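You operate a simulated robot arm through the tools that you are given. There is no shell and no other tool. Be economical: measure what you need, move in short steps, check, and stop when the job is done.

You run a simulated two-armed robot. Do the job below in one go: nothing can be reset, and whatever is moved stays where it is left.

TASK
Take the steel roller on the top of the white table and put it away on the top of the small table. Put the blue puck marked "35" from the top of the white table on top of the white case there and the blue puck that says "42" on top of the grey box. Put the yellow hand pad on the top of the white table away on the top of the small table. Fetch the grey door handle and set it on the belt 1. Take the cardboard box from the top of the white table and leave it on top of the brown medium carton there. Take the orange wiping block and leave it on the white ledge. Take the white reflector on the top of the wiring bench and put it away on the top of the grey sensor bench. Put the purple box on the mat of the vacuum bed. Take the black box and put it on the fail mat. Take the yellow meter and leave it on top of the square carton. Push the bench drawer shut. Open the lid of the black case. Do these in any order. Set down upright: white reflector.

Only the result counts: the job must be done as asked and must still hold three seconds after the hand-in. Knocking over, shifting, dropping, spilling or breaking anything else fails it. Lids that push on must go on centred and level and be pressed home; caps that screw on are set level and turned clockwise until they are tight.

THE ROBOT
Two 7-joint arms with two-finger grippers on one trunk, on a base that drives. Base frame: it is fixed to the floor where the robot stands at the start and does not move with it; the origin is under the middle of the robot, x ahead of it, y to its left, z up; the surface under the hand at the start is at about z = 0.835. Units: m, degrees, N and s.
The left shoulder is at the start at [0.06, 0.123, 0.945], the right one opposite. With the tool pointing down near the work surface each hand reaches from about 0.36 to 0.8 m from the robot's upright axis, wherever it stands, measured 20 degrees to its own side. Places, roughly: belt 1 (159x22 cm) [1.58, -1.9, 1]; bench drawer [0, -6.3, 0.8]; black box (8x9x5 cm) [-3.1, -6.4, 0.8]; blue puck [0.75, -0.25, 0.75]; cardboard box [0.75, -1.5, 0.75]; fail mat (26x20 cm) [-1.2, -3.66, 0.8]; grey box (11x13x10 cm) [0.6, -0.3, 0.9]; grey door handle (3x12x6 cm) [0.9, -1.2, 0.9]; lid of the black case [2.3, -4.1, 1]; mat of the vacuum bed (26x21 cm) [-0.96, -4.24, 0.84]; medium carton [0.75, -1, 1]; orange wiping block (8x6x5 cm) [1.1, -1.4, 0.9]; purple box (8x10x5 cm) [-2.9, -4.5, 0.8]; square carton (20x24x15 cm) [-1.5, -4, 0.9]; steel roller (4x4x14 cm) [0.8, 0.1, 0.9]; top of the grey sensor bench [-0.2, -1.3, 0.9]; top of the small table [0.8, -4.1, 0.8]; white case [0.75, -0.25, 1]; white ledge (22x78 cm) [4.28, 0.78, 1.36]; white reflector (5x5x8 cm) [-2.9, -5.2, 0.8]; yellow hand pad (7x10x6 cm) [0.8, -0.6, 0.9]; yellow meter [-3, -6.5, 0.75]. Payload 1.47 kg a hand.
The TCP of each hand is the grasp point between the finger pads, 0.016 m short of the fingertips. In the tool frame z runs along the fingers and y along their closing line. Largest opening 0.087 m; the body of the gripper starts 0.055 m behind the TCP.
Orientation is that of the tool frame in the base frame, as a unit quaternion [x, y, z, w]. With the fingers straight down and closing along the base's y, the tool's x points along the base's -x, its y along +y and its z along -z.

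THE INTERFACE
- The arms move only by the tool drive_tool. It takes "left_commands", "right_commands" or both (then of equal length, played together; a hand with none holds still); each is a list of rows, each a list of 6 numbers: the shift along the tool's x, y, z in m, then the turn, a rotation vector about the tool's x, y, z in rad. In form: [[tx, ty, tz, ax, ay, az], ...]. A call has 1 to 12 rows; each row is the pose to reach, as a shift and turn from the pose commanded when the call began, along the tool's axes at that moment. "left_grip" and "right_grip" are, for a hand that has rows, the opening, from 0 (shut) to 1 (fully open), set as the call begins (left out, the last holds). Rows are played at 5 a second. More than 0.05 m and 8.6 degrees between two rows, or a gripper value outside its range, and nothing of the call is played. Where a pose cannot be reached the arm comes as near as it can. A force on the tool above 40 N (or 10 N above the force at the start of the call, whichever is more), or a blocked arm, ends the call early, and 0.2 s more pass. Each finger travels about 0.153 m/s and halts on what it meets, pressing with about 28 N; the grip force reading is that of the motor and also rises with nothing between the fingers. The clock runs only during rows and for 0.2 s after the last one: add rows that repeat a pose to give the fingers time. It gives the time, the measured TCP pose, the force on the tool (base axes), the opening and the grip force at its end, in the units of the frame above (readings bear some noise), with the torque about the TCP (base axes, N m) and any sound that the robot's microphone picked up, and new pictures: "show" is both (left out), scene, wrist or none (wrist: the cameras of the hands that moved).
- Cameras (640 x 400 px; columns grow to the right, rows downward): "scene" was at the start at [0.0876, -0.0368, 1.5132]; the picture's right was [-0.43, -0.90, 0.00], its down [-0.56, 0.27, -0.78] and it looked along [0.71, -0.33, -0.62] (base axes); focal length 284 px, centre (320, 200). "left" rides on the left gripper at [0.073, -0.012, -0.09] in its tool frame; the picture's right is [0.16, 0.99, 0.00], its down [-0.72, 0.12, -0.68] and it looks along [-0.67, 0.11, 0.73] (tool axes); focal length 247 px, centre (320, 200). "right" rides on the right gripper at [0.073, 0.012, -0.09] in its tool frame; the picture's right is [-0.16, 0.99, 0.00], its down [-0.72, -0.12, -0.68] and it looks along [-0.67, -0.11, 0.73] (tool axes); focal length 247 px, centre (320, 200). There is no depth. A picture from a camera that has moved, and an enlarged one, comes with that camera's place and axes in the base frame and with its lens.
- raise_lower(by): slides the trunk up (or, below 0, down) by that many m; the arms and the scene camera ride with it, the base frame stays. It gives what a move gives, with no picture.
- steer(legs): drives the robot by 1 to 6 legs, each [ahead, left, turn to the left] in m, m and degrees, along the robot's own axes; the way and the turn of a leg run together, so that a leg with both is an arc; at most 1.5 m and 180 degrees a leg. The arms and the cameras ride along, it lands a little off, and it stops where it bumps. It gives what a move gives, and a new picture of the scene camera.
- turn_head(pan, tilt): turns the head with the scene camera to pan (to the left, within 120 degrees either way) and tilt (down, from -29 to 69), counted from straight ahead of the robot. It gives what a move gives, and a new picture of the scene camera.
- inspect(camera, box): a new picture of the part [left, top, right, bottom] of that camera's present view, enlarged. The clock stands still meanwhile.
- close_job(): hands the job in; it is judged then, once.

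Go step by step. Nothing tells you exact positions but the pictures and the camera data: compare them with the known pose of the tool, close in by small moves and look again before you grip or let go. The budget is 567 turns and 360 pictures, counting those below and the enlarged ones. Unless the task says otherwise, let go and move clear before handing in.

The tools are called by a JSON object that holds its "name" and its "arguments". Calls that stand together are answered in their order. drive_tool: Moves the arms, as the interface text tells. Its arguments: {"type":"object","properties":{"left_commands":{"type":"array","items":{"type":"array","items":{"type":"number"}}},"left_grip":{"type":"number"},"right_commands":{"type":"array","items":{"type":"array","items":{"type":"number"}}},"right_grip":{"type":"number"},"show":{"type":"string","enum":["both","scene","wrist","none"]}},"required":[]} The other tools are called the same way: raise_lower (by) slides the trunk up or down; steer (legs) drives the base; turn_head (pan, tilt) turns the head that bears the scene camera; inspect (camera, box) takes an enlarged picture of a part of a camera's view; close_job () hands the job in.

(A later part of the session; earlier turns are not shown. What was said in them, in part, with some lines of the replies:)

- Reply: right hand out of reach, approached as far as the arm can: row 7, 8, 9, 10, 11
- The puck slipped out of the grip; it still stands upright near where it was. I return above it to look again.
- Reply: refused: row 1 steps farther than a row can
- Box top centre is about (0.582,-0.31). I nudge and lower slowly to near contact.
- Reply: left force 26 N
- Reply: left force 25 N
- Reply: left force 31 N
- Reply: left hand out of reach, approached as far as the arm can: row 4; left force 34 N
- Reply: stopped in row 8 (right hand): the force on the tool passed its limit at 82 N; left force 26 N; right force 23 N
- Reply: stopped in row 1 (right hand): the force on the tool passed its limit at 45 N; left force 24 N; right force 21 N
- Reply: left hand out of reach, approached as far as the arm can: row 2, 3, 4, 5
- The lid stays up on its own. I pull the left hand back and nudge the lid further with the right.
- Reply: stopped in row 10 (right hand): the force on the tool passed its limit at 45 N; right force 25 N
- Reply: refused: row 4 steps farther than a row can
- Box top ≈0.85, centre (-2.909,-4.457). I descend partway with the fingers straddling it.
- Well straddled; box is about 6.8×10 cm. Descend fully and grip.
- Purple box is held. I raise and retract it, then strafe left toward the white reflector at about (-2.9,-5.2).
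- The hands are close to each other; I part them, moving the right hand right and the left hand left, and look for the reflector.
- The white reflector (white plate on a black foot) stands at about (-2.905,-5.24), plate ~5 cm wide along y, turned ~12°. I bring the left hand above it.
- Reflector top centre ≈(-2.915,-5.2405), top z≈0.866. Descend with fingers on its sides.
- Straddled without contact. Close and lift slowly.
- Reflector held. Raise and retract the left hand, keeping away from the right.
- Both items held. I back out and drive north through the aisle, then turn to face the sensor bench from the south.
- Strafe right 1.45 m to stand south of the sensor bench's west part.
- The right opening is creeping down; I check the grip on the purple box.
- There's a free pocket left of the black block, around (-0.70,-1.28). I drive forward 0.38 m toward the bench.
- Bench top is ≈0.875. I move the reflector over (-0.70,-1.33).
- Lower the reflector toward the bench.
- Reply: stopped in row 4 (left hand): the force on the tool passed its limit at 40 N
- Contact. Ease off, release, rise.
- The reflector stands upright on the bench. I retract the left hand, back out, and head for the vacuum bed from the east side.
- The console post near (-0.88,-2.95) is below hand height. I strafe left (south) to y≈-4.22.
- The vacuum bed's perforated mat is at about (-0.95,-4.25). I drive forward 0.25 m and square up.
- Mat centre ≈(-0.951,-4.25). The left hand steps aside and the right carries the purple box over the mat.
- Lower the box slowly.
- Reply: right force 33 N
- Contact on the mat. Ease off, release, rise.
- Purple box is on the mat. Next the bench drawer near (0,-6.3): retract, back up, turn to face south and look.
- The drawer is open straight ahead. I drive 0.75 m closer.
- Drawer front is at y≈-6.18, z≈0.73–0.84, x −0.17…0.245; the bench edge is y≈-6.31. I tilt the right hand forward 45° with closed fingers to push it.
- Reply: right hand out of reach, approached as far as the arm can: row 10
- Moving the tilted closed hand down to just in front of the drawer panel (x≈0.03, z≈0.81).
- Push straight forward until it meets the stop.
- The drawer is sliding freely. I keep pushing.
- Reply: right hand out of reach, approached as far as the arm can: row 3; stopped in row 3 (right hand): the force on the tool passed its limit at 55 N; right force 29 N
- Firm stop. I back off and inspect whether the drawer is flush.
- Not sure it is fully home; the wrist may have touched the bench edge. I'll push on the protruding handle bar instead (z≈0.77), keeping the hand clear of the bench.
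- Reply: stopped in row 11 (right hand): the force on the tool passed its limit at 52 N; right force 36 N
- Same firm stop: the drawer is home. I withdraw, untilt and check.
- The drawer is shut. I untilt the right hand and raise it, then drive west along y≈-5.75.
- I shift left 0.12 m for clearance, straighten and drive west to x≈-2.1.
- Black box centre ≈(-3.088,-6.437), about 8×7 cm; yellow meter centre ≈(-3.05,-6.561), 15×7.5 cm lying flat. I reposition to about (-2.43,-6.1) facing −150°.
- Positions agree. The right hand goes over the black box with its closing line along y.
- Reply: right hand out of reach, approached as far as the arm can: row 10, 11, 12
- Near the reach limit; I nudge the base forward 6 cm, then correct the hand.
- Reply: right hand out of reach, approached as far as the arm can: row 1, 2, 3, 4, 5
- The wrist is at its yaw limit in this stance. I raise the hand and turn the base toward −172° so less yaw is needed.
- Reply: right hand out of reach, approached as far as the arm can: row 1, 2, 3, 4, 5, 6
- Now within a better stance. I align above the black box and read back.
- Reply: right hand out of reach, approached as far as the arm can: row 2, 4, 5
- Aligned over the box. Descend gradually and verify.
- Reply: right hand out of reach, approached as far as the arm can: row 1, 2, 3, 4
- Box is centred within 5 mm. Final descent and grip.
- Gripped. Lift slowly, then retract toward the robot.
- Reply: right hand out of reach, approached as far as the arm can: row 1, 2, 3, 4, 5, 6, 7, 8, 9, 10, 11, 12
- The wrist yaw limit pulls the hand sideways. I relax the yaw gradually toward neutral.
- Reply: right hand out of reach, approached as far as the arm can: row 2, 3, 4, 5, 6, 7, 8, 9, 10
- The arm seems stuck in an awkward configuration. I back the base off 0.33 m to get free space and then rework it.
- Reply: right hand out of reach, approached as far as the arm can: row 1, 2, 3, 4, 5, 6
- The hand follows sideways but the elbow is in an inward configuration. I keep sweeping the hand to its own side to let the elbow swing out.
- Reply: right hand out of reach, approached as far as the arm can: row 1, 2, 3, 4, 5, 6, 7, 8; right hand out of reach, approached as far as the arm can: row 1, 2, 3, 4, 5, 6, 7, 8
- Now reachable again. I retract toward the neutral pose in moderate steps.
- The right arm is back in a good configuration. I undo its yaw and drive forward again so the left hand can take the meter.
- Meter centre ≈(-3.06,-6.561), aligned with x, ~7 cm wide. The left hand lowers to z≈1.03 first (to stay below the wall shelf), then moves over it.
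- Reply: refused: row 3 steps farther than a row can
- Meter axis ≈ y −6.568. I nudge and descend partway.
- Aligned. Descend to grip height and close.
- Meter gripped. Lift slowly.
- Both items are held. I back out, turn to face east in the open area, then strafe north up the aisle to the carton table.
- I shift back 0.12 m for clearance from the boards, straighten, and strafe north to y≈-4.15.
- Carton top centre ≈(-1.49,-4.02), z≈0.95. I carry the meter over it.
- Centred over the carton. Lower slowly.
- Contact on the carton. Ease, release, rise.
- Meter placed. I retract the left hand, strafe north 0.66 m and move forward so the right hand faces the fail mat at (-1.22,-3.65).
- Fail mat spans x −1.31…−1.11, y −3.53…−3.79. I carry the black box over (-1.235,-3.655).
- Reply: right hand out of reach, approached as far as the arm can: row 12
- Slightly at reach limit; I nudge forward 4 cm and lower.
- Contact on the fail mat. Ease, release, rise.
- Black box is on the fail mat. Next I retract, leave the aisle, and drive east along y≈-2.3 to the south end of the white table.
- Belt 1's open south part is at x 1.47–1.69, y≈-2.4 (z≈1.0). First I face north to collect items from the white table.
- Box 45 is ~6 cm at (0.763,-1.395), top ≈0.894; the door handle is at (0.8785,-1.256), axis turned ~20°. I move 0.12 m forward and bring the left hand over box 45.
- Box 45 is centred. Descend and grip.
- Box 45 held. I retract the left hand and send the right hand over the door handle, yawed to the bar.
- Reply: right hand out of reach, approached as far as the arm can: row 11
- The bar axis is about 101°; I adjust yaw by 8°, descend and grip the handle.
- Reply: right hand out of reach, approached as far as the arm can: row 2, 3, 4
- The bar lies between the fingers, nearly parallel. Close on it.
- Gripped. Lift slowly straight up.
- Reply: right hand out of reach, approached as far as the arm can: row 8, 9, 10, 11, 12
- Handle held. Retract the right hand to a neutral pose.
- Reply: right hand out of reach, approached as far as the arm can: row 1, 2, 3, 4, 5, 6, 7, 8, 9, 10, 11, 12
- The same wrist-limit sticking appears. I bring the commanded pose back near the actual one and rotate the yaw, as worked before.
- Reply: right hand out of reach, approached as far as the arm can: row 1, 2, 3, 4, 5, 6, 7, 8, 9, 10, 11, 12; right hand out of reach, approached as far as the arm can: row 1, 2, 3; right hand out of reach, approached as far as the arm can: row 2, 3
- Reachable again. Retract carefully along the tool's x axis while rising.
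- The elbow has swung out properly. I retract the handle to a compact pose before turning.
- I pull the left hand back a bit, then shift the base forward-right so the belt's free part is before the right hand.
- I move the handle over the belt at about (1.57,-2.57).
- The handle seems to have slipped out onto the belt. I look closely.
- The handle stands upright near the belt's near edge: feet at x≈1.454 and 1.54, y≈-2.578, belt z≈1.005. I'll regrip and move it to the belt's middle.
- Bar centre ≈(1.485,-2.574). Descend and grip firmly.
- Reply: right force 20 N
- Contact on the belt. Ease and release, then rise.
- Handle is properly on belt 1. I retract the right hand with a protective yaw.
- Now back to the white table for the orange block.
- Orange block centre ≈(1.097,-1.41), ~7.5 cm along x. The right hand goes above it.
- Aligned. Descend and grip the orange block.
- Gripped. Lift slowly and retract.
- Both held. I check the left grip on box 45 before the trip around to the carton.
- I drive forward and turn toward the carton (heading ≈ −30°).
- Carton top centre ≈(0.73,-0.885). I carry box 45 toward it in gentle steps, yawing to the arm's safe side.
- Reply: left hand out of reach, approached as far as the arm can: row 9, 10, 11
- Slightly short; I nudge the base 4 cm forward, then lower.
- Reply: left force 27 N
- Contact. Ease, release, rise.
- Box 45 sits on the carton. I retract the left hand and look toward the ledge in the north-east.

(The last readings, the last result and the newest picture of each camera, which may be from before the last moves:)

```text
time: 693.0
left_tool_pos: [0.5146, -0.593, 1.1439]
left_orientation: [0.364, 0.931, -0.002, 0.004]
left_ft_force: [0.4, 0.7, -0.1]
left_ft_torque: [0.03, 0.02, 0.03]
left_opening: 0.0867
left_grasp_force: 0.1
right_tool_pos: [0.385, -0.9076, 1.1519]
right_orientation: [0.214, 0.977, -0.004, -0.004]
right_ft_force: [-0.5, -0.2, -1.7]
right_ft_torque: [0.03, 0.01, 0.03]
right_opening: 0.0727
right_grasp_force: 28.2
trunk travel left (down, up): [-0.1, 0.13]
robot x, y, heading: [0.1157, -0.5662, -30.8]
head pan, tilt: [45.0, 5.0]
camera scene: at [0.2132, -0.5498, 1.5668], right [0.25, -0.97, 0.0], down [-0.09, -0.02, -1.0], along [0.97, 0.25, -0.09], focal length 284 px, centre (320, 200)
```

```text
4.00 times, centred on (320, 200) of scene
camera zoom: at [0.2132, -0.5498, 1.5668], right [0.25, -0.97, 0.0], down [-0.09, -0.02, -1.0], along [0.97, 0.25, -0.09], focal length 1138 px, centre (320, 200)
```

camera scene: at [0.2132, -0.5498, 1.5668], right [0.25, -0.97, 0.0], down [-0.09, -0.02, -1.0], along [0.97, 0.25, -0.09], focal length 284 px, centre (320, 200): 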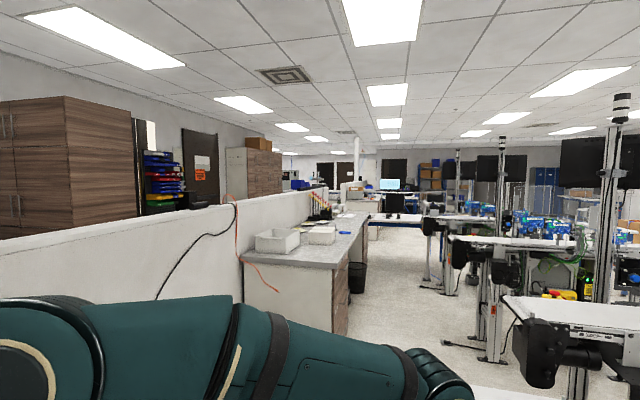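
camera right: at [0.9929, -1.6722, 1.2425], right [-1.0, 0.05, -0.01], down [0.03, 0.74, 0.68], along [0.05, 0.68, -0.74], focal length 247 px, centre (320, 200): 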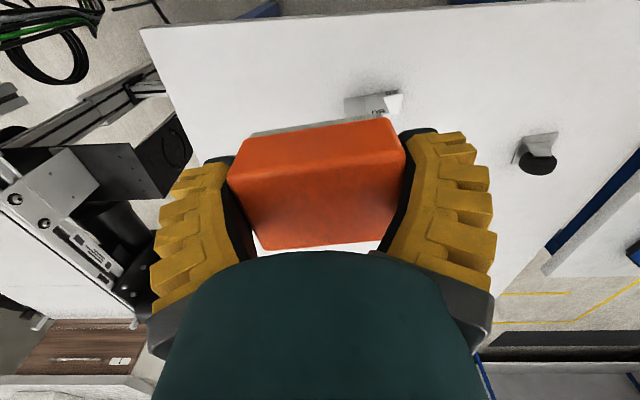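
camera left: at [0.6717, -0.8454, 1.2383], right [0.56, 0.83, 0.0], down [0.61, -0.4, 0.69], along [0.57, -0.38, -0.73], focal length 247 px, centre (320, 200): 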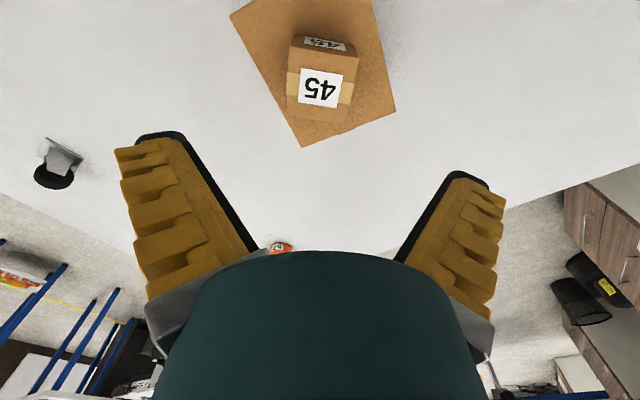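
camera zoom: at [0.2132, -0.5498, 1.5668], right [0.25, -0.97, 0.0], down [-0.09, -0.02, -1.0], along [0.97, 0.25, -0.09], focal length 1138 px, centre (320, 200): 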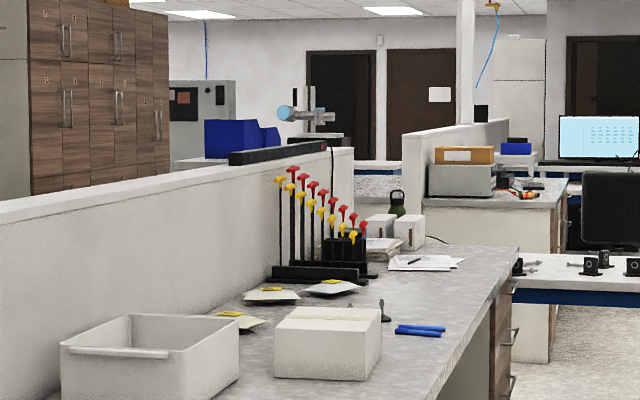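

The ledge appears to be the top of a short north–south return wall at the partition's east end (x≈4.17–4.39, y≈0.4–1.17). I must go around the conveyors from the south. First I retrace my way out.

{"name": "steer", "arguments": {"legs": [[0, 0, 30.8], [-0.75, 0, 0], [-0.75, 0, 0], [0, -0.9, 0], [0, -0.92, 0]]}}

{"name": "steer", "arguments": {"legs": [[1.0, 0, 0], [1.0, 0, 0], [0, -0.7, 0], [1.2, 0, 0], [1.2, 0, 0]]}}

```text
time: 718.4
left_tool_pos: [-1.0792, -2.2343, 1.1437]
left_orientation: [0.124, 0.992, 0.0, 0.005]
left_ft_force: [0.6, 0.0, -0.1]
left_ft_torque: [0.0, -0.02, -0.06]
left_opening: 0.0869
left_grasp_force: 0.0
right_tool_pos: [-1.0401, -2.5741, 1.1535]
right_orientation: [-0.033, 0.999, -0.005, -0.003]
right_ft_force: [-0.2, 0.1, -1.1]
right_ft_torque: [-0.01, 0.04, -0.03]
right_opening: 0.0725
right_grasp_force: 27.7
trunk travel left (down, up): [-0.1, 0.13]
robot x, y, heading: [-1.4413, -2.4049, -2.2]
head pan, tilt: [45.0, 5.0]
camera scene: at [-1.3643, -2.3424, 1.5669], right [0.68, -0.73, 0.0], down [-0.06, -0.06, -1.0], along [0.73, 0.68, -0.09], focal length 284 px, centre (320, 200)
```

scene: 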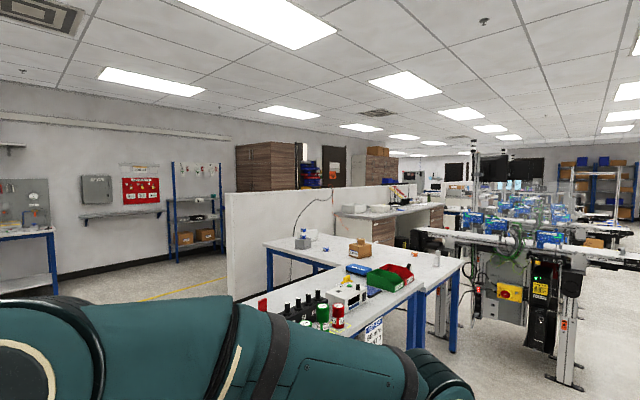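

```text
time: 746.1
left_tool_pos: [3.3204, -2.9892, 1.1457]
left_orientation: [0.11, 0.994, 0.0, 0.003]
left_ft_force: [-0.6, -0.1, -0.6]
left_ft_torque: [0.03, 0.02, -0.02]
left_opening: 0.0869
left_grasp_force: 0.0
right_tool_pos: [3.3686, -3.3259, 1.1524]
right_orientation: [-0.048, 0.999, -0.005, -0.004]
right_ft_force: [-0.5, 0.5, -0.7]
right_ft_torque: [0.01, -0.01, -0.04]
right_opening: 0.0726
right_grasp_force: 28.1
trunk travel left (down, up): [-0.1, 0.13]
robot x, y, heading: [2.9616, -3.1666, -0.5]
head pan, tilt: [45.0, 5.0]
camera scene: at [3.038, -3.1035, 1.5669], right [0.7, -0.71, 0.0], down [-0.06, -0.06, -1.0], along [0.71, 0.7, -0.09], focal length 284 px, centre (320, 200)
```

scene: 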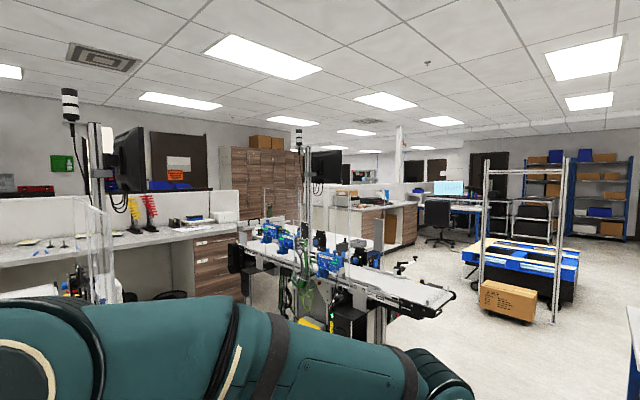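

{"name": "inspect", "arguments": {"camera": "scene", "box": [60, 130, 320, 300]}}

{"name": "turn_head", "arguments": {"pan": 75, "tilt": 10}}

```text
2.35 times, centred on (190, 215) of scene
camera zoom: at [3.038, -3.1035, 1.5669], right [0.7, -0.71, 0.0], down [-0.06, -0.06, -1.0], along [0.71, 0.7, -0.09], focal length 669 px, centre (626, 165)
```

zoom: 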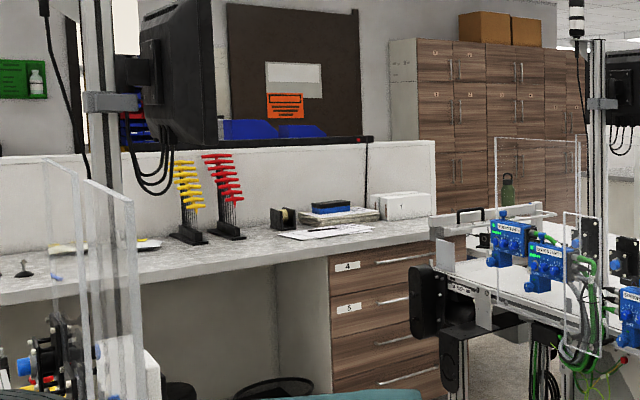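

```text
time: 747.1
left_tool_pos: [3.32, -2.9884, 1.1451]
left_orientation: [0.111, 0.994, -0.001, 0.005]
left_ft_force: [0.9, 0.3, -0.2]
left_ft_torque: [-0.01, 0.02, 0.01]
left_opening: 0.0869
left_grasp_force: 0.1
right_tool_pos: [3.3674, -3.3264, 1.1524]
right_orientation: [-0.046, 0.999, -0.006, -0.003]
right_ft_force: [0.1, 0.0, -0.7]
right_ft_torque: [0.02, 0.0, 0.01]
right_opening: 0.0722
right_grasp_force: 28.1
trunk travel left (down, up): [-0.1, 0.13]
robot x, y, heading: [2.9571, -3.1662, -0.6]
head pan, tilt: [75.0, 10.0]
camera scene: at [2.9971, -3.0783, 1.5588], right [0.96, -0.27, 0.0], down [-0.05, -0.17, -0.98], along [0.27, 0.95, -0.17], focal length 284 px, centre (320, 200)
```

scene: 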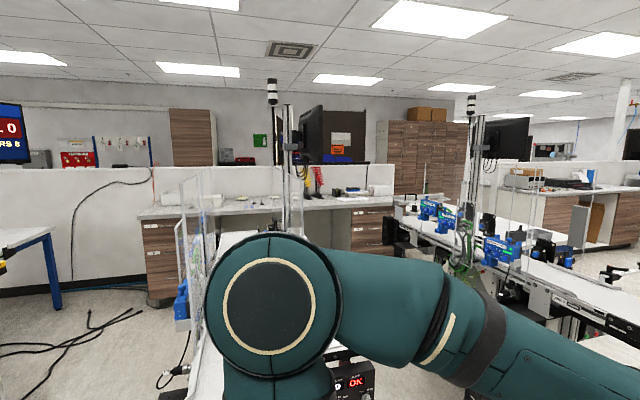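

The ledge is likely the partition's top (z≈1.36, 22 cm thick) near x≈4.28, y≈0.78, behind a counter on the south side. I'll check access from the east end: drive east to x≈5.8 and look north.

{"name": "steer", "arguments": {"legs": [[1.45, 0, 0], [1.4, 0, 0]]}}

{"name": "turn_head", "arguments": {"pan": 100, "tilt": 15}}

```text
time: 753.7
left_tool_pos: [4.7123, -3.0254, 1.1458]
left_orientation: [0.122, 0.992, 0.0, 0.004]
left_ft_force: [-0.7, 0.1, 0.4]
left_ft_torque: [0.0, -0.06, 0.01]
left_opening: 0.087
left_grasp_force: 0.0
right_tool_pos: [4.7512, -3.3661, 1.1525]
right_orientation: [-0.035, 0.999, -0.006, -0.003]
right_ft_force: [0.1, 1.1, -0.4]
right_ft_torque: [0.02, -0.04, -0.01]
right_opening: 0.0728
right_grasp_force: 27.8
trunk travel left (down, up): [-0.1, 0.13]
robot x, y, heading: [4.3468, -3.1985, -2.1]
head pan, tilt: [75.0, 10.0]
stopped in leg 1: the robot was blocked; the commanded pose is now the measured one
camera scene: at [4.3857, -3.1082, 1.5589], right [0.96, -0.29, 0.0], down [-0.05, -0.17, -0.98], along [0.29, 0.94, -0.17], focal length 284 px, centre (320, 200)
```

scene: 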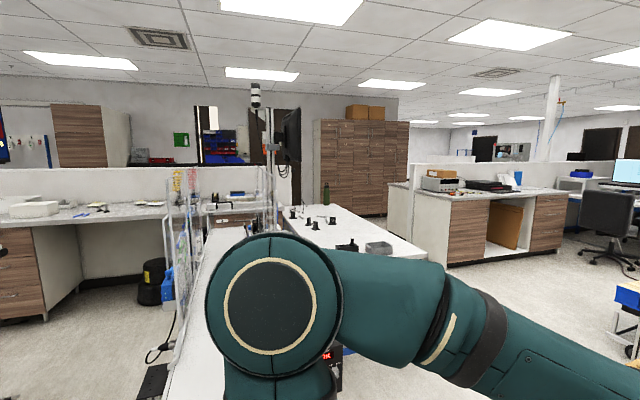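

```text
time: 754.6
left_tool_pos: [4.7131, -3.0266, 1.1444]
left_orientation: [0.123, 0.992, -0.001, 0.005]
left_ft_force: [0.0, 0.0, -0.5]
left_ft_torque: [-0.03, -0.02, -0.01]
left_opening: 0.0871
left_grasp_force: 0.0
right_tool_pos: [4.7521, -3.3649, 1.1523]
right_orientation: [-0.035, 0.999, -0.005, -0.004]
right_ft_force: [0.6, 0.5, -0.4]
right_ft_torque: [0.01, 0.0, -0.05]
right_opening: 0.0725
right_grasp_force: 27.8
trunk travel left (down, up): [-0.1, 0.13]
robot x, y, heading: [4.3493, -3.1983, -1.9]
head pan, tilt: [100.0, 15.0]
camera scene: at [4.3475, -3.1048, 1.5507], right [0.99, 0.14, 0.0], down [0.04, -0.26, -0.97], along [-0.13, 0.96, -0.26], focal length 284 px, centre (320, 200)
```

scene: 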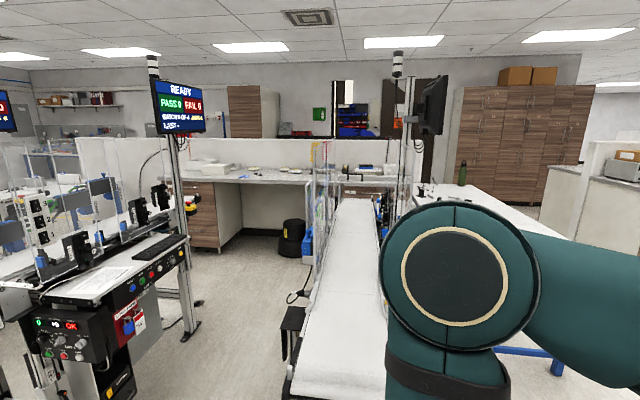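

The base was blocked at x≈4.35. I look ahead to see what it met.

{"name": "turn_head", "arguments": {"pan": 0, "tilt": 55}}

{"name": "turn_head", "arguments": {"pan": 30, "tilt": 25}}

```text
time: 756.3
left_tool_pos: [4.7136, -3.028, 1.1452]
left_orientation: [0.122, 0.992, -0.001, 0.004]
left_ft_force: [-0.5, 0.1, -0.1]
left_ft_torque: [0.01, 0.03, 0.01]
left_opening: 0.0868
left_grasp_force: 0.1
right_tool_pos: [4.7523, -3.3664, 1.1528]
right_orientation: [-0.035, 0.999, -0.005, -0.005]
right_ft_force: [-0.4, -0.6, -2.0]
right_ft_torque: [0.03, 0.04, 0.01]
right_opening: 0.0726
right_grasp_force: 27.9
trunk travel left (down, up): [-0.1, 0.13]
robot x, y, heading: [4.3492, -3.1943, -1.9]
head pan, tilt: [0.0, 55.0]
camera scene: at [4.4329, -3.1998, 1.4905], right [-0.03, -1.0, 0.0], down [-0.82, 0.03, -0.57], along [0.57, -0.02, -0.82], focal length 284 px, centre (320, 200)
```

scene: 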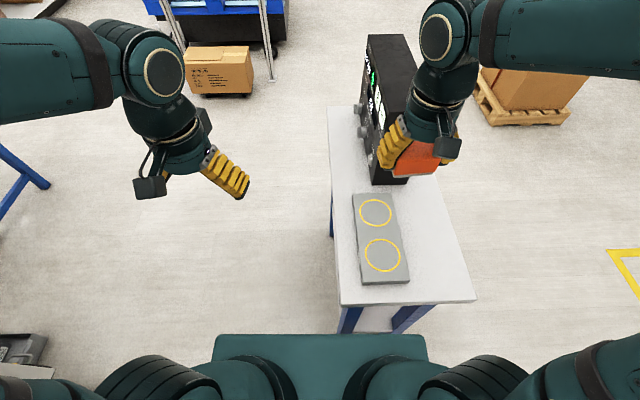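

```text
time: 757.3
left_tool_pos: [4.713, -3.0262, 1.1449]
left_orientation: [0.124, 0.992, -0.001, 0.004]
left_ft_force: [-0.3, 0.2, -0.1]
left_ft_torque: [-0.05, -0.03, -0.01]
left_opening: 0.0871
left_grasp_force: 0.1
right_tool_pos: [4.7525, -3.3661, 1.152]
right_orientation: [-0.035, 0.999, -0.005, -0.004]
right_ft_force: [-0.6, 0.0, -1.2]
right_ft_torque: [0.02, 0.01, 0.02]
right_opening: 0.0728
right_grasp_force: 27.6
trunk travel left (down, up): [-0.1, 0.13]
robot x, y, heading: [4.3491, -3.1997, -2.1]
head pan, tilt: [30.0, 25.0]
camera scene: at [4.4422, -3.1541, 1.5344], right [0.47, -0.88, 0.0], down [-0.37, -0.2, -0.91], along [0.8, 0.42, -0.42], focal length 284 px, centre (320, 200)
```

scene: 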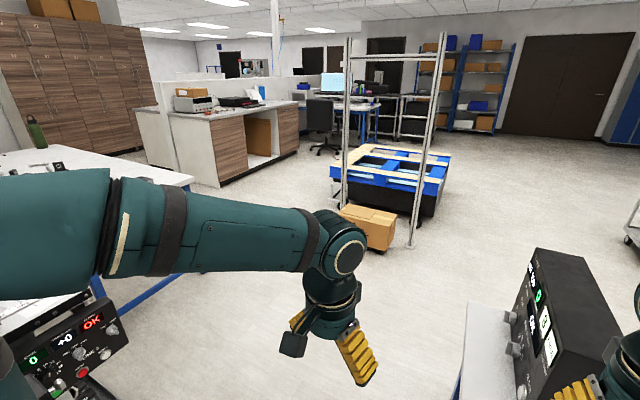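

A small gauge table stands ahead; nothing is toppled. I back off and take the other way: the north side of the partition via its west end.

{"name": "steer", "arguments": {"legs": [[-0.3, 0, 0], [0, 0.08, 2], [-1.2, 0, 0], [-1.2, 0, 0], [-1.0, 0, 0]]}}

{"name": "steer", "arguments": {"legs": [[0, 0.7, 0], [-1.1, 0, 0], [-1.1, 0, 0], [0, 0, 90]]}}

{"name": "turn_head", "arguments": {"pan": -30, "tilt": 15}}

```text
time: 776.5
left_tool_pos: [0.9768, -2.9779, 1.1439]
left_orientation: [0.077, 0.997, 0.0, 0.005]
left_ft_force: [0.0, 0.4, -0.5]
left_ft_torque: [0.0, -0.04, 0.02]
left_opening: 0.0871
left_grasp_force: 0.2
right_tool_pos: [1.0465, -3.3114, 1.1529]
right_orientation: [-0.081, 0.997, -0.006, -0.004]
right_ft_force: [0.9, 0.3, -0.2]
right_ft_torque: [-0.03, 0.0, -0.01]
right_opening: 0.0724
right_grasp_force: 28.6
trunk travel left (down, up): [-0.1, 0.13]
robot x, y, heading: [0.6357, -3.1806, 3.4]
head pan, tilt: [30.0, 25.0]
camera scene: at [0.7183, -3.1291, 1.5345], right [0.55, -0.84, 0.0], down [-0.35, -0.23, -0.91], along [0.76, 0.5, -0.42], focal length 284 px, centre (320, 200)
```

scene: 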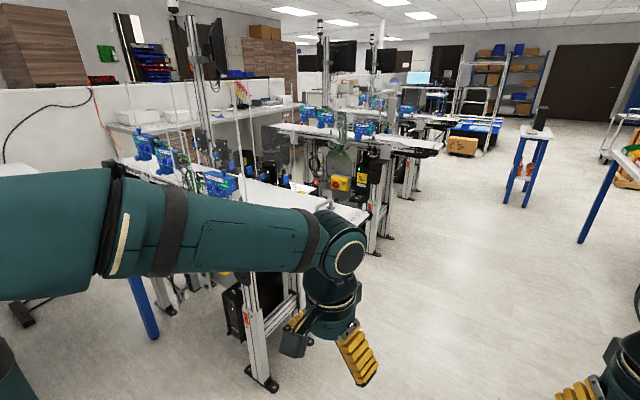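

```text
time: 797.6
left_tool_pos: [-1.8171, -2.2453, 1.1443]
left_orientation: [-0.659, 0.753, 0.003, 0.002]
left_ft_force: [-0.1, 0.8, 0.4]
left_ft_torque: [0.0, 0.0, 0.0]
left_opening: 0.087
left_grasp_force: 0.1
right_tool_pos: [-1.4827, -2.1683, 1.1517]
right_orientation: [0.768, -0.64, 0.008, -0.001]
right_ft_force: [-0.7, -1.1, -0.8]
right_ft_torque: [0.01, 0.0, -0.02]
right_opening: 0.0725
right_grasp_force: 27.4
trunk travel left (down, up): [-0.1, 0.13]
robot x, y, heading: [-1.6053, -2.5884, 94.4]
head pan, tilt: [30.0, 25.0]
camera scene: at [-1.6595, -2.5007, 1.5344], right [0.82, 0.57, 0.0], down [0.24, -0.35, -0.91], along [-0.51, 0.75, -0.42], focal length 284 px, centre (320, 200)
```

scene: 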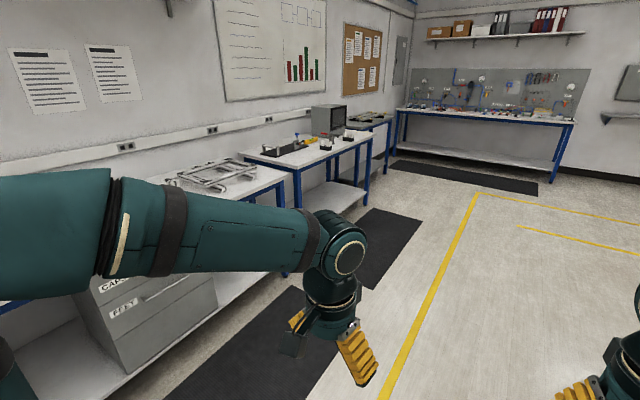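

```text
time: 798.9
left_tool_pos: [-1.8156, -2.246, 1.1435]
left_orientation: [-0.658, 0.753, 0.004, 0.004]
left_ft_force: [0.5, 0.7, 0.1]
left_ft_torque: [0.01, -0.02, 0.01]
left_opening: 0.0871
left_grasp_force: 0.0
right_tool_pos: [-1.4837, -2.1699, 1.1519]
right_orientation: [0.768, -0.64, 0.007, -0.001]
right_ft_force: [-0.4, -0.4, -0.7]
right_ft_torque: [-0.01, 0.0, 0.0]
right_opening: 0.0724
right_grasp_force: 28.4
trunk travel left (down, up): [-0.1, 0.13]
robot x, y, heading: [-1.606, -2.5865, 94.6]
head pan, tilt: [-30.0, 15.0]
camera scene: at [-1.5671, -2.4923, 1.5507], right [0.9, -0.43, 0.0], down [-0.11, -0.23, -0.97], along [0.42, 0.87, -0.26], focal length 284 px, centre (320, 200)
```

scene: 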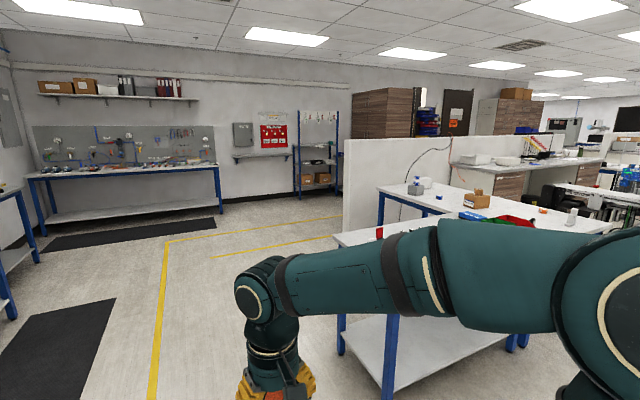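

The way north is open. I drive north to y≈1.5 and then look east along the partition's north side.

{"name": "steer", "arguments": {"legs": [[0, -0.15, -4.5], [1.35, 0, 0], [1.35, 0, 0], [1.4, 0, 0], [0, 0, -90]]}}

{"name": "turn_head", "arguments": {"pan": 0, "tilt": 18}}

```text
time: 823.9
left_tool_pos: [-1.2, 1.739, 1.144]
left_orientation: [0.079, 0.997, 0.0, 0.004]
left_ft_force: [-0.6, 0.2, 0.3]
left_ft_torque: [-0.02, -0.03, 0.01]
left_opening: 0.0874
left_grasp_force: 0.0
right_tool_pos: [-1.1323, 1.4049, 1.1518]
right_orientation: [-0.08, 0.997, -0.006, -0.004]
right_ft_force: [0.1, -0.7, -1.8]
right_ft_torque: [0.0, 0.0, 0.01]
right_opening: 0.0725
right_grasp_force: 27.9
trunk travel left (down, up): [-0.1, 0.13]
robot x, y, heading: [-1.5449, 1.535, 3.1]
head pan, tilt: [-30.0, 15.0]
camera scene: at [-1.4531, 1.4948, 1.5507], right [-0.45, -0.89, 0.0], down [-0.23, 0.12, -0.97], along [0.86, -0.44, -0.26], focal length 284 px, centre (320, 200)
```

scene: 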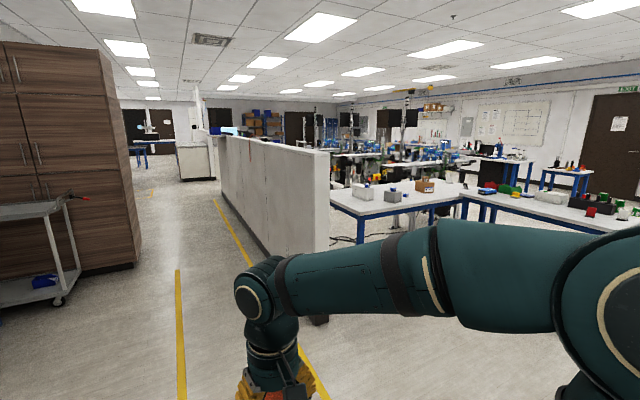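

```text
time: 824.9
left_tool_pos: [-1.201, 1.7386, 1.144]
left_orientation: [0.078, 0.997, 0.0, 0.004]
left_ft_force: [-0.1, 0.1, 0.1]
left_ft_torque: [-0.01, -0.02, 0.01]
left_opening: 0.0869
left_grasp_force: 0.1
right_tool_pos: [-1.1314, 1.4043, 1.1528]
right_orientation: [-0.08, 0.997, -0.006, -0.004]
right_ft_force: [0.0, 0.9, -1.2]
right_ft_torque: [-0.01, 0.0, -0.04]
right_opening: 0.0726
right_grasp_force: 27.9
trunk travel left (down, up): [-0.1, 0.13]
robot x, y, heading: [-1.5437, 1.5329, 3.2]
head pan, tilt: [0.0, 18.0]
camera scene: at [-1.4433, 1.5422, 1.5458], right [0.06, -1.0, 0.0], down [-0.31, -0.02, -0.95], along [0.95, 0.05, -0.31], focal length 284 px, centre (320, 200)
```

scene: 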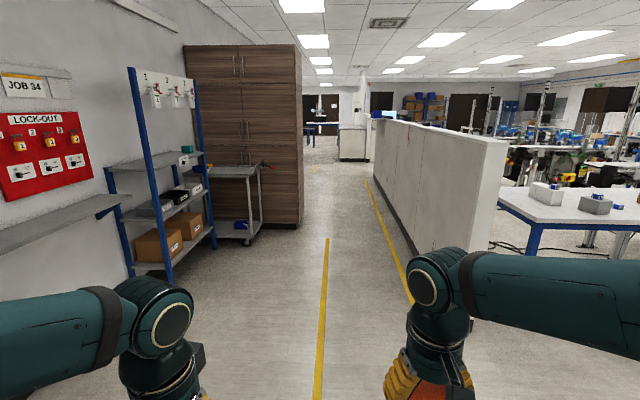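

The corridor north of the partition is clear. I zoom on the far end of the partition top.

{"name": "inspect", "arguments": {"camera": "scene", "box": [320, 80, 520, 205]}}

```text
3.20 times, centred on (420, 142) of scene
camera zoom: at [-1.4433, 1.5422, 1.5458], right [0.06, -1.0, 0.0], down [-0.31, -0.02, -0.95], along [0.95, 0.05, -0.31], focal length 910 px, centre (0, 384)
```

zoom: 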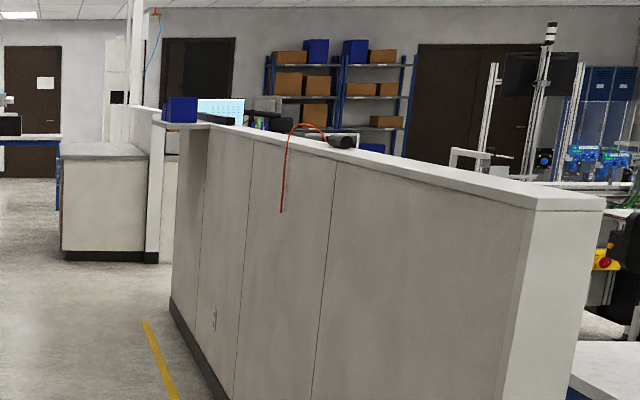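

I see it: a white ledge projects north from the partition top at its far end, with a blue bin on it. I drive along the corridor toward it.

{"name": "steer", "arguments": {"legs": [[0, -0.13, -3.2], [1.2, 0, 0], [1.2, 0, 0], [1.2, 0, 0], [1.0, 0, 0]]}}

{"name": "turn_head", "arguments": {"pan": -35, "tilt": 12}}

```text
time: 848.7
left_tool_pos: [3.456, 1.6011, 1.1437]
left_orientation: [0.105, 0.994, -0.001, 0.004]
left_ft_force: [0.0, -0.3, -0.1]
left_ft_torque: [-0.02, 0.0, 0.01]
left_opening: 0.0868
left_grasp_force: 0.1
right_tool_pos: [3.5074, 1.2639, 1.152]
right_orientation: [-0.053, 0.999, -0.005, -0.004]
right_ft_force: [0.2, -0.1, -1.4]
right_ft_torque: [-0.02, 0.01, -0.02]
right_opening: 0.0723
right_grasp_force: 28.2
trunk travel left (down, up): [-0.1, 0.13]
robot x, y, heading: [3.0983, 1.4204, 0.1]
head pan, tilt: [0.0, 18.0]
camera scene: at [3.2032, 1.4187, 1.5458], right [0.0, -1.0, 0.0], down [-0.31, 0.0, -0.95], along [0.95, 0.0, -0.31], focal length 284 px, centre (320, 200)
```

scene: 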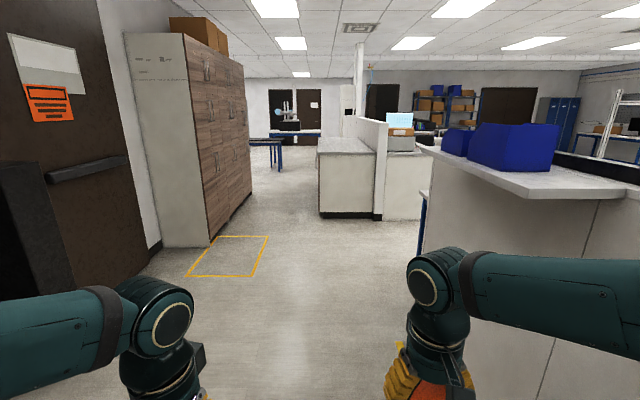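

```text
time: 849.7
left_tool_pos: [3.4565, 1.6009, 1.1445]
left_orientation: [0.105, 0.994, 0.0, 0.005]
left_ft_force: [-0.6, 0.3, 0.7]
left_ft_torque: [0.01, -0.01, 0.03]
left_opening: 0.0871
left_grasp_force: 0.1
right_tool_pos: [3.5062, 1.264, 1.1524]
right_orientation: [-0.054, 0.999, -0.006, -0.004]
right_ft_force: [0.0, -0.6, -0.7]
right_ft_torque: [0.04, 0.0, 0.0]
right_opening: 0.0726
right_grasp_force: 28.0
trunk travel left (down, up): [-0.1, 0.13]
robot x, y, heading: [3.1002, 1.4212, 0.1]
head pan, tilt: [-35.0, 12.0]
camera scene: at [3.186, 1.3653, 1.5556], right [-0.57, -0.82, 0.0], down [-0.17, 0.12, -0.98], along [0.8, -0.56, -0.21], focal length 284 px, centre (320, 200)
```

scene: 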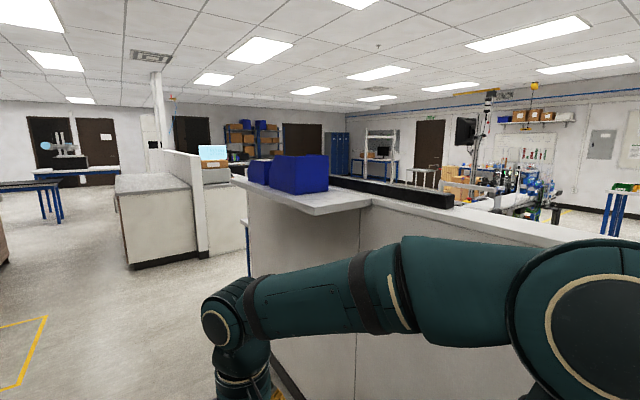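

Two blue bins occupy the ledge's east part; free space is at its west end (x≈3.85–4.05). I turn to face south, strafe along, and raise the trunk.

{"name": "steer", "arguments": {"legs": [[0, 0.06, -90], [0, 0.9, 0]]}}

{"name": "raise_lower", "arguments": {"by": 0.125}}

{"name": "turn_head", "arguments": {"pan": 0, "tilt": 25}}

```text
time: 861.8
left_tool_pos: [4.2285, 1.121, 1.1434]
left_orientation: [0.772, 0.635, -0.003, 0.003]
left_ft_force: [0.0, 0.2, 0.2]
left_ft_torque: [0.0, -0.02, 0.0]
left_opening: 0.0869
left_grasp_force: 0.1
right_tool_pos: [3.8916, 1.0638, 1.1512]
right_orientation: [0.662, 0.749, -0.001, -0.007]
right_ft_force: [-0.7, -0.1, -0.1]
right_ft_torque: [-0.01, -0.01, -0.04]
right_opening: 0.0723
right_grasp_force: 27.7
trunk travel left (down, up): [-0.1, 0.13]
robot x, y, heading: [4.0407, 1.473, -88.9]
head pan, tilt: [-35.0, 12.0]
camera scene: at [3.988, 1.386, 1.5556], right [-0.83, 0.56, 0.0], down [0.12, 0.17, -0.98], along [-0.55, -0.81, -0.21], focal length 284 px, centre (320, 200)
```

scene: 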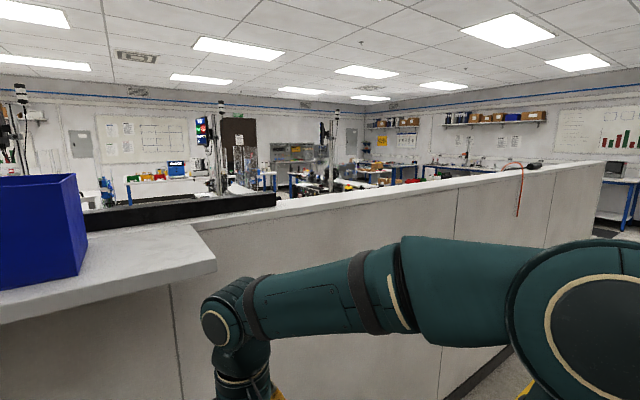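

```text
time: 863.3
left_tool_pos: [4.2281, 1.1199, 1.2685]
left_orientation: [0.772, 0.636, -0.004, 0.002]
left_ft_force: [-0.2, -0.6, -0.8]
left_ft_torque: [-0.04, 0.01, 0.0]
left_opening: 0.0872
left_grasp_force: 0.1
right_tool_pos: [3.8939, 1.0636, 1.2773]
right_orientation: [0.661, 0.75, -0.001, -0.006]
right_ft_force: [0.1, -0.2, 0.1]
right_ft_torque: [-0.01, 0.03, -0.01]
right_opening: 0.0724
right_grasp_force: 27.6
trunk travel left (down, up): [-0.225, 0.005]
robot x, y, heading: [4.0406, 1.4749, -89.0]
head pan, tilt: [-35.0, 12.0]
```

```text
time: 864.3
left_tool_pos: [4.2285, 1.1211, 1.2687]
left_orientation: [0.772, 0.635, -0.004, 0.003]
left_ft_force: [-0.2, 0.8, -0.1]
left_ft_torque: [-0.02, -0.01, 0.0]
left_opening: 0.0869
left_grasp_force: 0.1
right_tool_pos: [3.8922, 1.0633, 1.2772]
right_orientation: [0.662, 0.75, -0.001, -0.007]
right_ft_force: [-1.0, -0.1, -1.0]
right_ft_torque: [-0.01, -0.01, 0.0]
right_opening: 0.0724
right_grasp_force: 28.4
trunk travel left (down, up): [-0.225, 0.005]
robot x, y, heading: [4.0412, 1.4738, -89.1]
head pan, tilt: [0.0, 25.0]
camera scene: at [4.0416, 1.3712, 1.6595], right [-1.0, -0.02, 0.0], down [-0.01, 0.42, -0.91], along [0.02, -0.91, -0.42], focal length 284 px, centre (320, 200)
```

scene: 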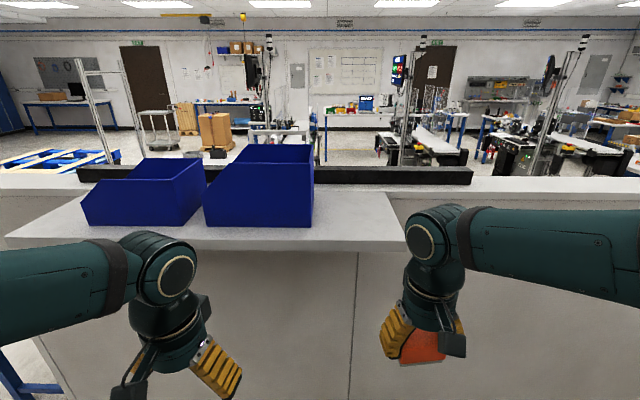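

The free ledge area is x 3.885–4.06, y 0.68–0.91. I raise the block to z≈1.44.

{"name": "drive_tool", "arguments": {"right_commands": [[0, 0, -0.01, 0, 0, 0], [0, 0, -0.03, 0, 0, 0], [0, 0, -0.05, 0, 0, 0], [0, 0, -0.07, 0, 0, 0], [0, 0, -0.09, 0, 0, 0], [0, 0, -0.11, 0, 0, 0], [0, 0, -0.13, 0, 0, 0], [0, 0, -0.15, 0, 0, 0], [0, 0, -0.165, 0, 0, 0]], "show": "scene"}}

```text
time: 866.3
left_tool_pos: [4.2282, 1.1195, 1.2682]
left_orientation: [0.772, 0.635, -0.004, 0.002]
left_ft_force: [0.4, 0.4, -0.4]
left_ft_torque: [0.0, 0.01, 0.0]
left_opening: 0.0872
left_grasp_force: 0.0
right_tool_pos: [3.8935, 1.0651, 1.4402]
right_orientation: [0.662, 0.749, -0.002, -0.007]
right_ft_force: [-0.5, 0.1, -2.4]
right_ft_torque: [0.01, -0.01, 0.02]
right_opening: 0.0721
right_grasp_force: 27.9
trunk travel left (down, up): [-0.225, 0.005]
robot x, y, heading: [4.0386, 1.4742, -88.9]
head pan, tilt: [0.0, 25.0]
camera scene: at [4.0417, 1.3712, 1.6594], right [-1.0, -0.02, 0.0], down [-0.01, 0.42, -0.91], along [0.02, -0.91, -0.42], focal length 284 px, centre (320, 200)
```

scene: 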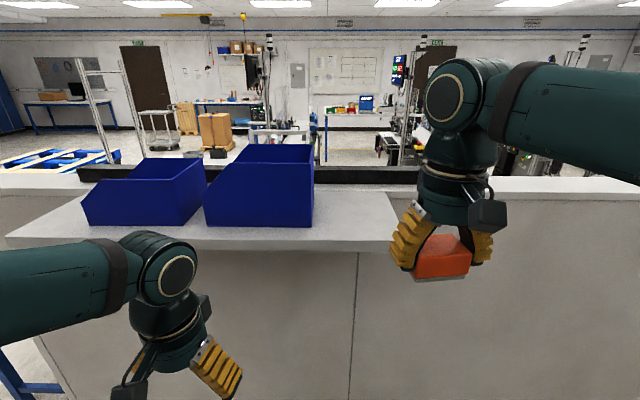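

{"name": "drive_tool", "arguments": {"right_commands": [[-0.01, 0.002, 0, 0, 0, 0], [-0.033, 0.005, 0, 0, 0, 0], [-0.057, 0.009, 0, 0, 0, 0], [-0.081, 0.013, 0, 0, 0, 0], [-0.105, 0.017, 0, 0, 0, 0], [-0.129, 0.02, 0, 0, 0, 0], [-0.153, 0.024, 0, 0, 0, 0], [-0.177, 0.028, 0, 0, 0, 0], [-0.201, 0.032, 0, 0, 0, 0], [-0.225, 0.036, 0, 0, 0, 0], [-0.249, 0.04, 0, 0, 0, 0], [-0.272, 0.043, 0, 0, 0, 0]], "show": "both"}}

```text
time: 868.9
left_tool_pos: [4.2295, 1.1197, 1.2694]
left_orientation: [0.772, 0.635, -0.003, 0.003]
left_ft_force: [0.9, -0.3, -0.3]
left_ft_torque: [-0.02, -0.01, 0.03]
left_opening: 0.0868
left_grasp_force: 0.0
right_tool_pos: [3.9567, 0.8504, 1.4396]
right_orientation: [0.662, 0.749, 0.0, -0.008]
right_ft_force: [0.6, 0.2, -1.7]
right_ft_torque: [0.03, -0.01, -0.01]
right_opening: 0.0727
right_grasp_force: 28.0
right hand out of reach, approached as far as the arm can: row 10, 11, 12
trunk travel left (down, up): [-0.225, 0.005]
robot x, y, heading: [4.0369, 1.4753, -89.0]
head pan, tilt: [0.0, 25.0]
camera scene: at [4.0421, 1.3702, 1.6594], right [-1.0, -0.02, 0.0], down [-0.01, 0.42, -0.91], along [0.02, -0.91, -0.42], focal length 284 px, centre (320, 200)
camera right: at [3.9603, 0.9231, 1.5293], right [1.0, -0.03, -0.01], down [-0.02, -0.74, 0.67], along [-0.03, -0.67, -0.74], focal length 247 px, centre (320, 200)
```

scene: 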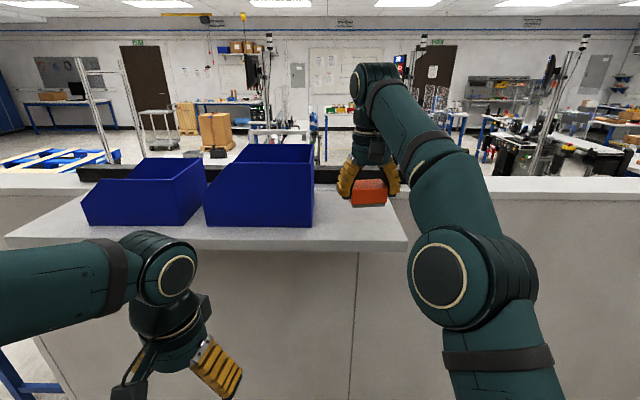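
right: 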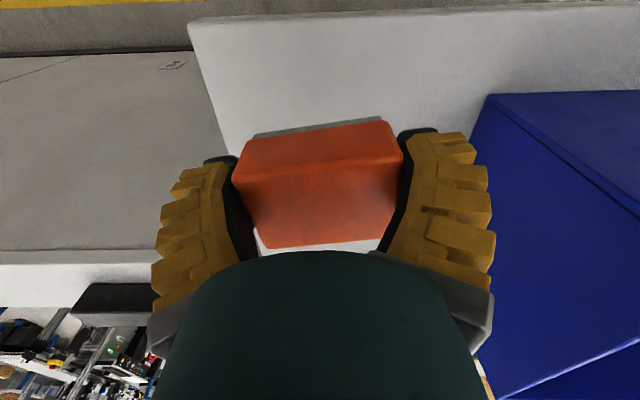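

I nudge the base forward 5 cm, then lower the block.

{"name": "steer", "arguments": {"legs": [[0.05, 0, 0]]}}

{"name": "drive_tool", "arguments": {"right_commands": [[0.003, 0, 0.008, 0, 0, 0], [0.006, 0, 0.018, 0, 0, 0], [0.01, 0, 0.028, 0, 0, 0], [0.01, 0, 0.036, 0, 0, 0], [0.01, 0, 0.042, 0, 0, 0]], "show": "scene"}}

```text
time: 869.9
left_tool_pos: [4.2288, 1.0694, 1.2694]
left_orientation: [0.772, 0.636, -0.002, 0.002]
left_ft_force: [0.6, 0.2, 0.1]
left_ft_torque: [-0.03, 0.03, -0.03]
left_opening: 0.0873
left_grasp_force: 0.0
right_tool_pos: [3.956, 0.799, 1.4392]
right_orientation: [0.662, 0.749, -0.001, -0.007]
right_ft_force: [0.4, -0.8, -1.0]
right_ft_torque: [0.09, 0.04, -0.02]
right_opening: 0.0725
right_grasp_force: 28.1
trunk travel left (down, up): [-0.225, 0.005]
robot x, y, heading: [4.0422, 1.422, -89.0]
head pan, tilt: [0.0, 25.0]
camera scene: at [4.0427, 1.3198, 1.6594], right [-1.0, -0.02, 0.0], down [-0.01, 0.42, -0.91], along [0.02, -0.91, -0.42], focal length 284 px, centre (320, 200)
```

scene: 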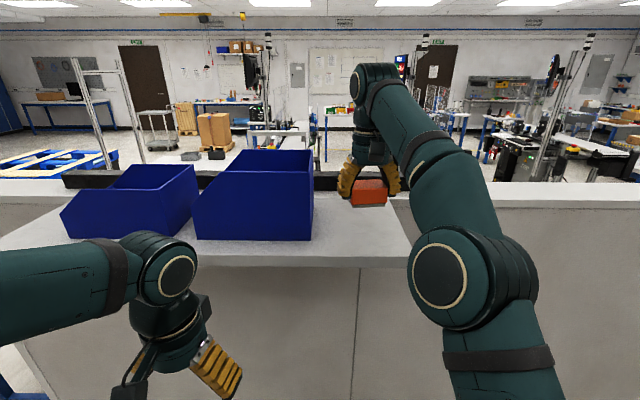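

```text
time: 871.0
left_tool_pos: [4.2289, 1.0716, 1.2703]
left_orientation: [0.772, 0.635, -0.003, 0.002]
left_ft_force: [-0.5, 0.7, -0.1]
left_ft_torque: [-0.03, -0.01, -0.01]
left_opening: 0.0869
left_grasp_force: 0.0
right_tool_pos: [3.9554, 0.8116, 1.3972]
right_orientation: [0.662, 0.75, -0.001, -0.007]
right_ft_force: [-1.0, 0.2, -0.4]
right_ft_torque: [-0.04, -0.03, 0.02]
right_opening: 0.0726
right_grasp_force: 28.2
trunk travel left (down, up): [-0.225, 0.005]
robot x, y, heading: [4.0411, 1.4234, -88.9]
head pan, tilt: [0.0, 25.0]
camera scene: at [4.0424, 1.3218, 1.6595], right [-1.0, -0.02, 0.0], down [-0.01, 0.42, -0.91], along [0.02, -0.91, -0.42], focal length 284 px, centre (320, 200)
```

scene: 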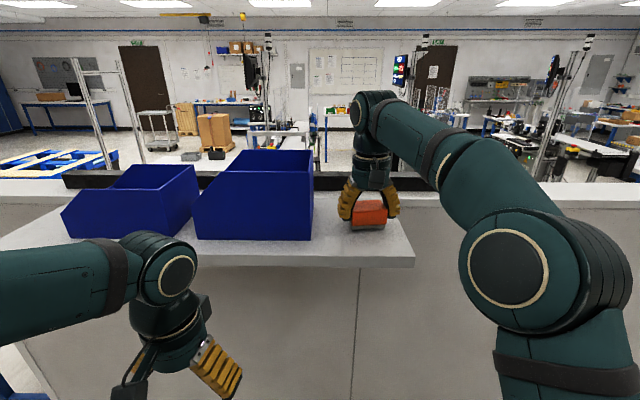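

Close to contact. Lower in small steps.

{"name": "drive_tool", "arguments": {"right_commands": [[0, 0, 0.003, 0, 0, 0], [0, 0, 0.006, 0, 0, 0], [0, 0, 0.009, 0, 0, 0], [0, 0, 0.012, 0, 0, 0]], "show": "none"}}

```text
time: 872.0
left_tool_pos: [4.2284, 1.0718, 1.2682]
left_orientation: [0.772, 0.636, -0.004, 0.003]
left_ft_force: [-0.8, 0.0, 0.0]
left_ft_torque: [0.02, 0.01, -0.01]
left_opening: 0.0873
left_grasp_force: 0.1
right_tool_pos: [3.9531, 0.8131, 1.3879]
right_orientation: [0.663, 0.749, -0.003, -0.005]
right_ft_force: [0.1, -2.7, 10.8]
right_ft_torque: [-0.25, -0.23, -0.1]
right_opening: 0.0729
right_grasp_force: 28.0
trunk travel left (down, up): [-0.225, 0.005]
robot x, y, heading: [4.0416, 1.4229, -88.9]
head pan, tilt: [0.0, 25.0]
```

Contact on the ledge. Release and rise.

{"name": "drive_tool", "arguments": {"right_commands": [[0, 0, 0, 0, 0, 0], [0, 0, 0, 0, 0, 0], [0, 0, 0, 0, 0, 0], [0, 0, -0.02, 0, 0, 0], [0, 0, -0.045, 0, 0, 0], [0, 0, -0.07, 0, 0, 0]], "right_grip": 1, "show": "both"}}

```text
time: 873.5
left_tool_pos: [4.2301, 1.0701, 1.2681]
left_orientation: [0.772, 0.636, -0.003, 0.003]
left_ft_force: [0.1, 0.4, 0.0]
left_ft_torque: [0.02, 0.0, 0.03]
left_opening: 0.087
left_grasp_force: 0.0
right_tool_pos: [3.9542, 0.8119, 1.4569]
right_orientation: [0.662, 0.75, -0.001, -0.007]
right_ft_force: [1.6, -0.1, 0.1]
right_ft_torque: [0.02, -0.01, -0.02]
right_opening: 0.087
right_grasp_force: 0.0
trunk travel left (down, up): [-0.225, 0.005]
robot x, y, heading: [4.0412, 1.4229, -89.2]
head pan, tilt: [0.0, 25.0]
camera scene: at [4.043, 1.321, 1.6594], right [-1.0, -0.02, 0.0], down [-0.01, 0.42, -0.91], along [0.02, -0.91, -0.42], focal length 284 px, centre (320, 200)
camera right: at [3.9582, 0.8863, 1.5447], right [1.0, -0.04, -0.01], down [-0.02, -0.74, 0.67], along [-0.03, -0.67, -0.74], focal length 247 px, centre (320, 200)
```

scene: 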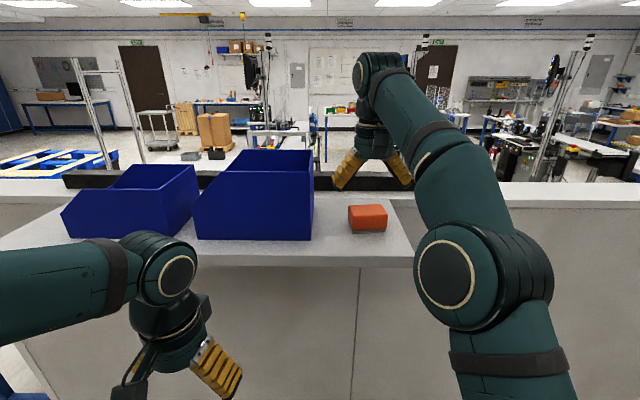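
right: 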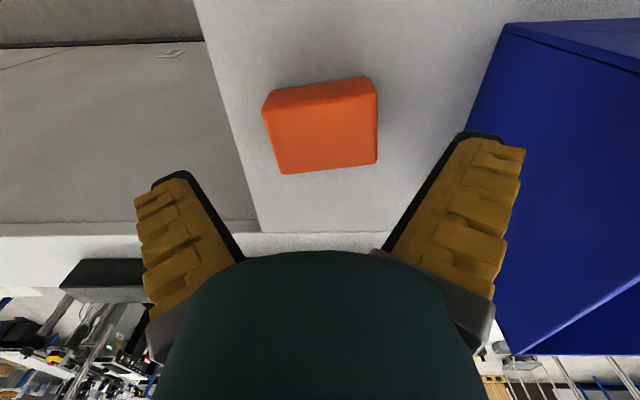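

The orange block rests on the ledge. I back the robot clear.

{"name": "steer", "arguments": {"legs": [[-0.3, 0, 0]]}}

```text
time: 875.5
left_tool_pos: [4.2244, 1.3787, 1.2691]
left_orientation: [0.772, 0.636, -0.004, 0.003]
left_ft_force: [-0.2, 0.0, -0.9]
left_ft_torque: [-0.04, 0.01, -0.02]
left_opening: 0.087
left_grasp_force: 0.1
right_tool_pos: [3.9496, 1.1197, 1.4548]
right_orientation: [0.661, 0.75, -0.001, -0.007]
right_ft_force: [0.5, 0.2, 0.2]
right_ft_torque: [0.0, 0.01, 0.01]
right_opening: 0.087
right_grasp_force: 0.1
trunk travel left (down, up): [-0.225, 0.005]
robot x, y, heading: [4.0358, 1.7292, -88.9]
head pan, tilt: [0.0, 25.0]
camera scene: at [4.0368, 1.6294, 1.6595], right [-1.0, -0.02, 0.0], down [-0.01, 0.42, -0.91], along [0.02, -0.91, -0.42], focal length 284 px, centre (320, 200)
```

scene: 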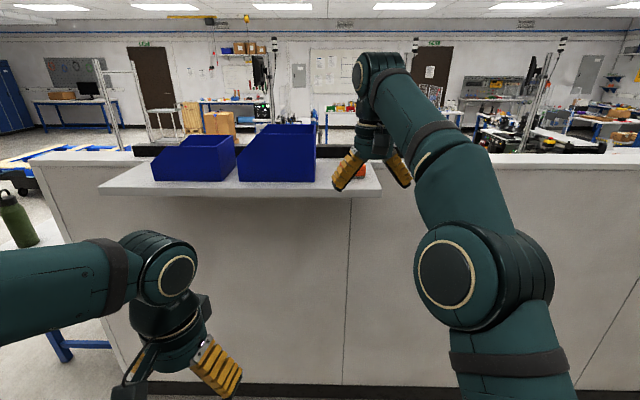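

All items are placed, the drawer is shut and the lid is open; both hands are empty and clear. I hand the job in.

{"name": "close_job", "arguments": {}}

```text
The job is handed in.
```

I did every item on the list and handed the job in. I have no result back from the judging. Both hands were empty and clear at the end.

Some of it did not go smoothly:

- **Gauge table:** while looking for a way to the ledge, the base was stopped by a small table with a gauge box near (4.6, -3.3). Nothing on it looked tipped or moved, but I could not rule out a shift of a few millimetres.
- **Door handle:** it slipped from the grip as I brought it over belt 1 and landed upright, partly on the side rail. I gripped it again and set it in the middle of the belt.
- **Puck "35":** it slipped out on the first lift, stayed upright on the table, and went onto the white case on the second try.
- **Black case lid:** it stood at about 100° on its own when I left it. I did not look at it again before handing in.
- **Bench drawer:** I pushed it to a firm stop twice, at the same spot both times.
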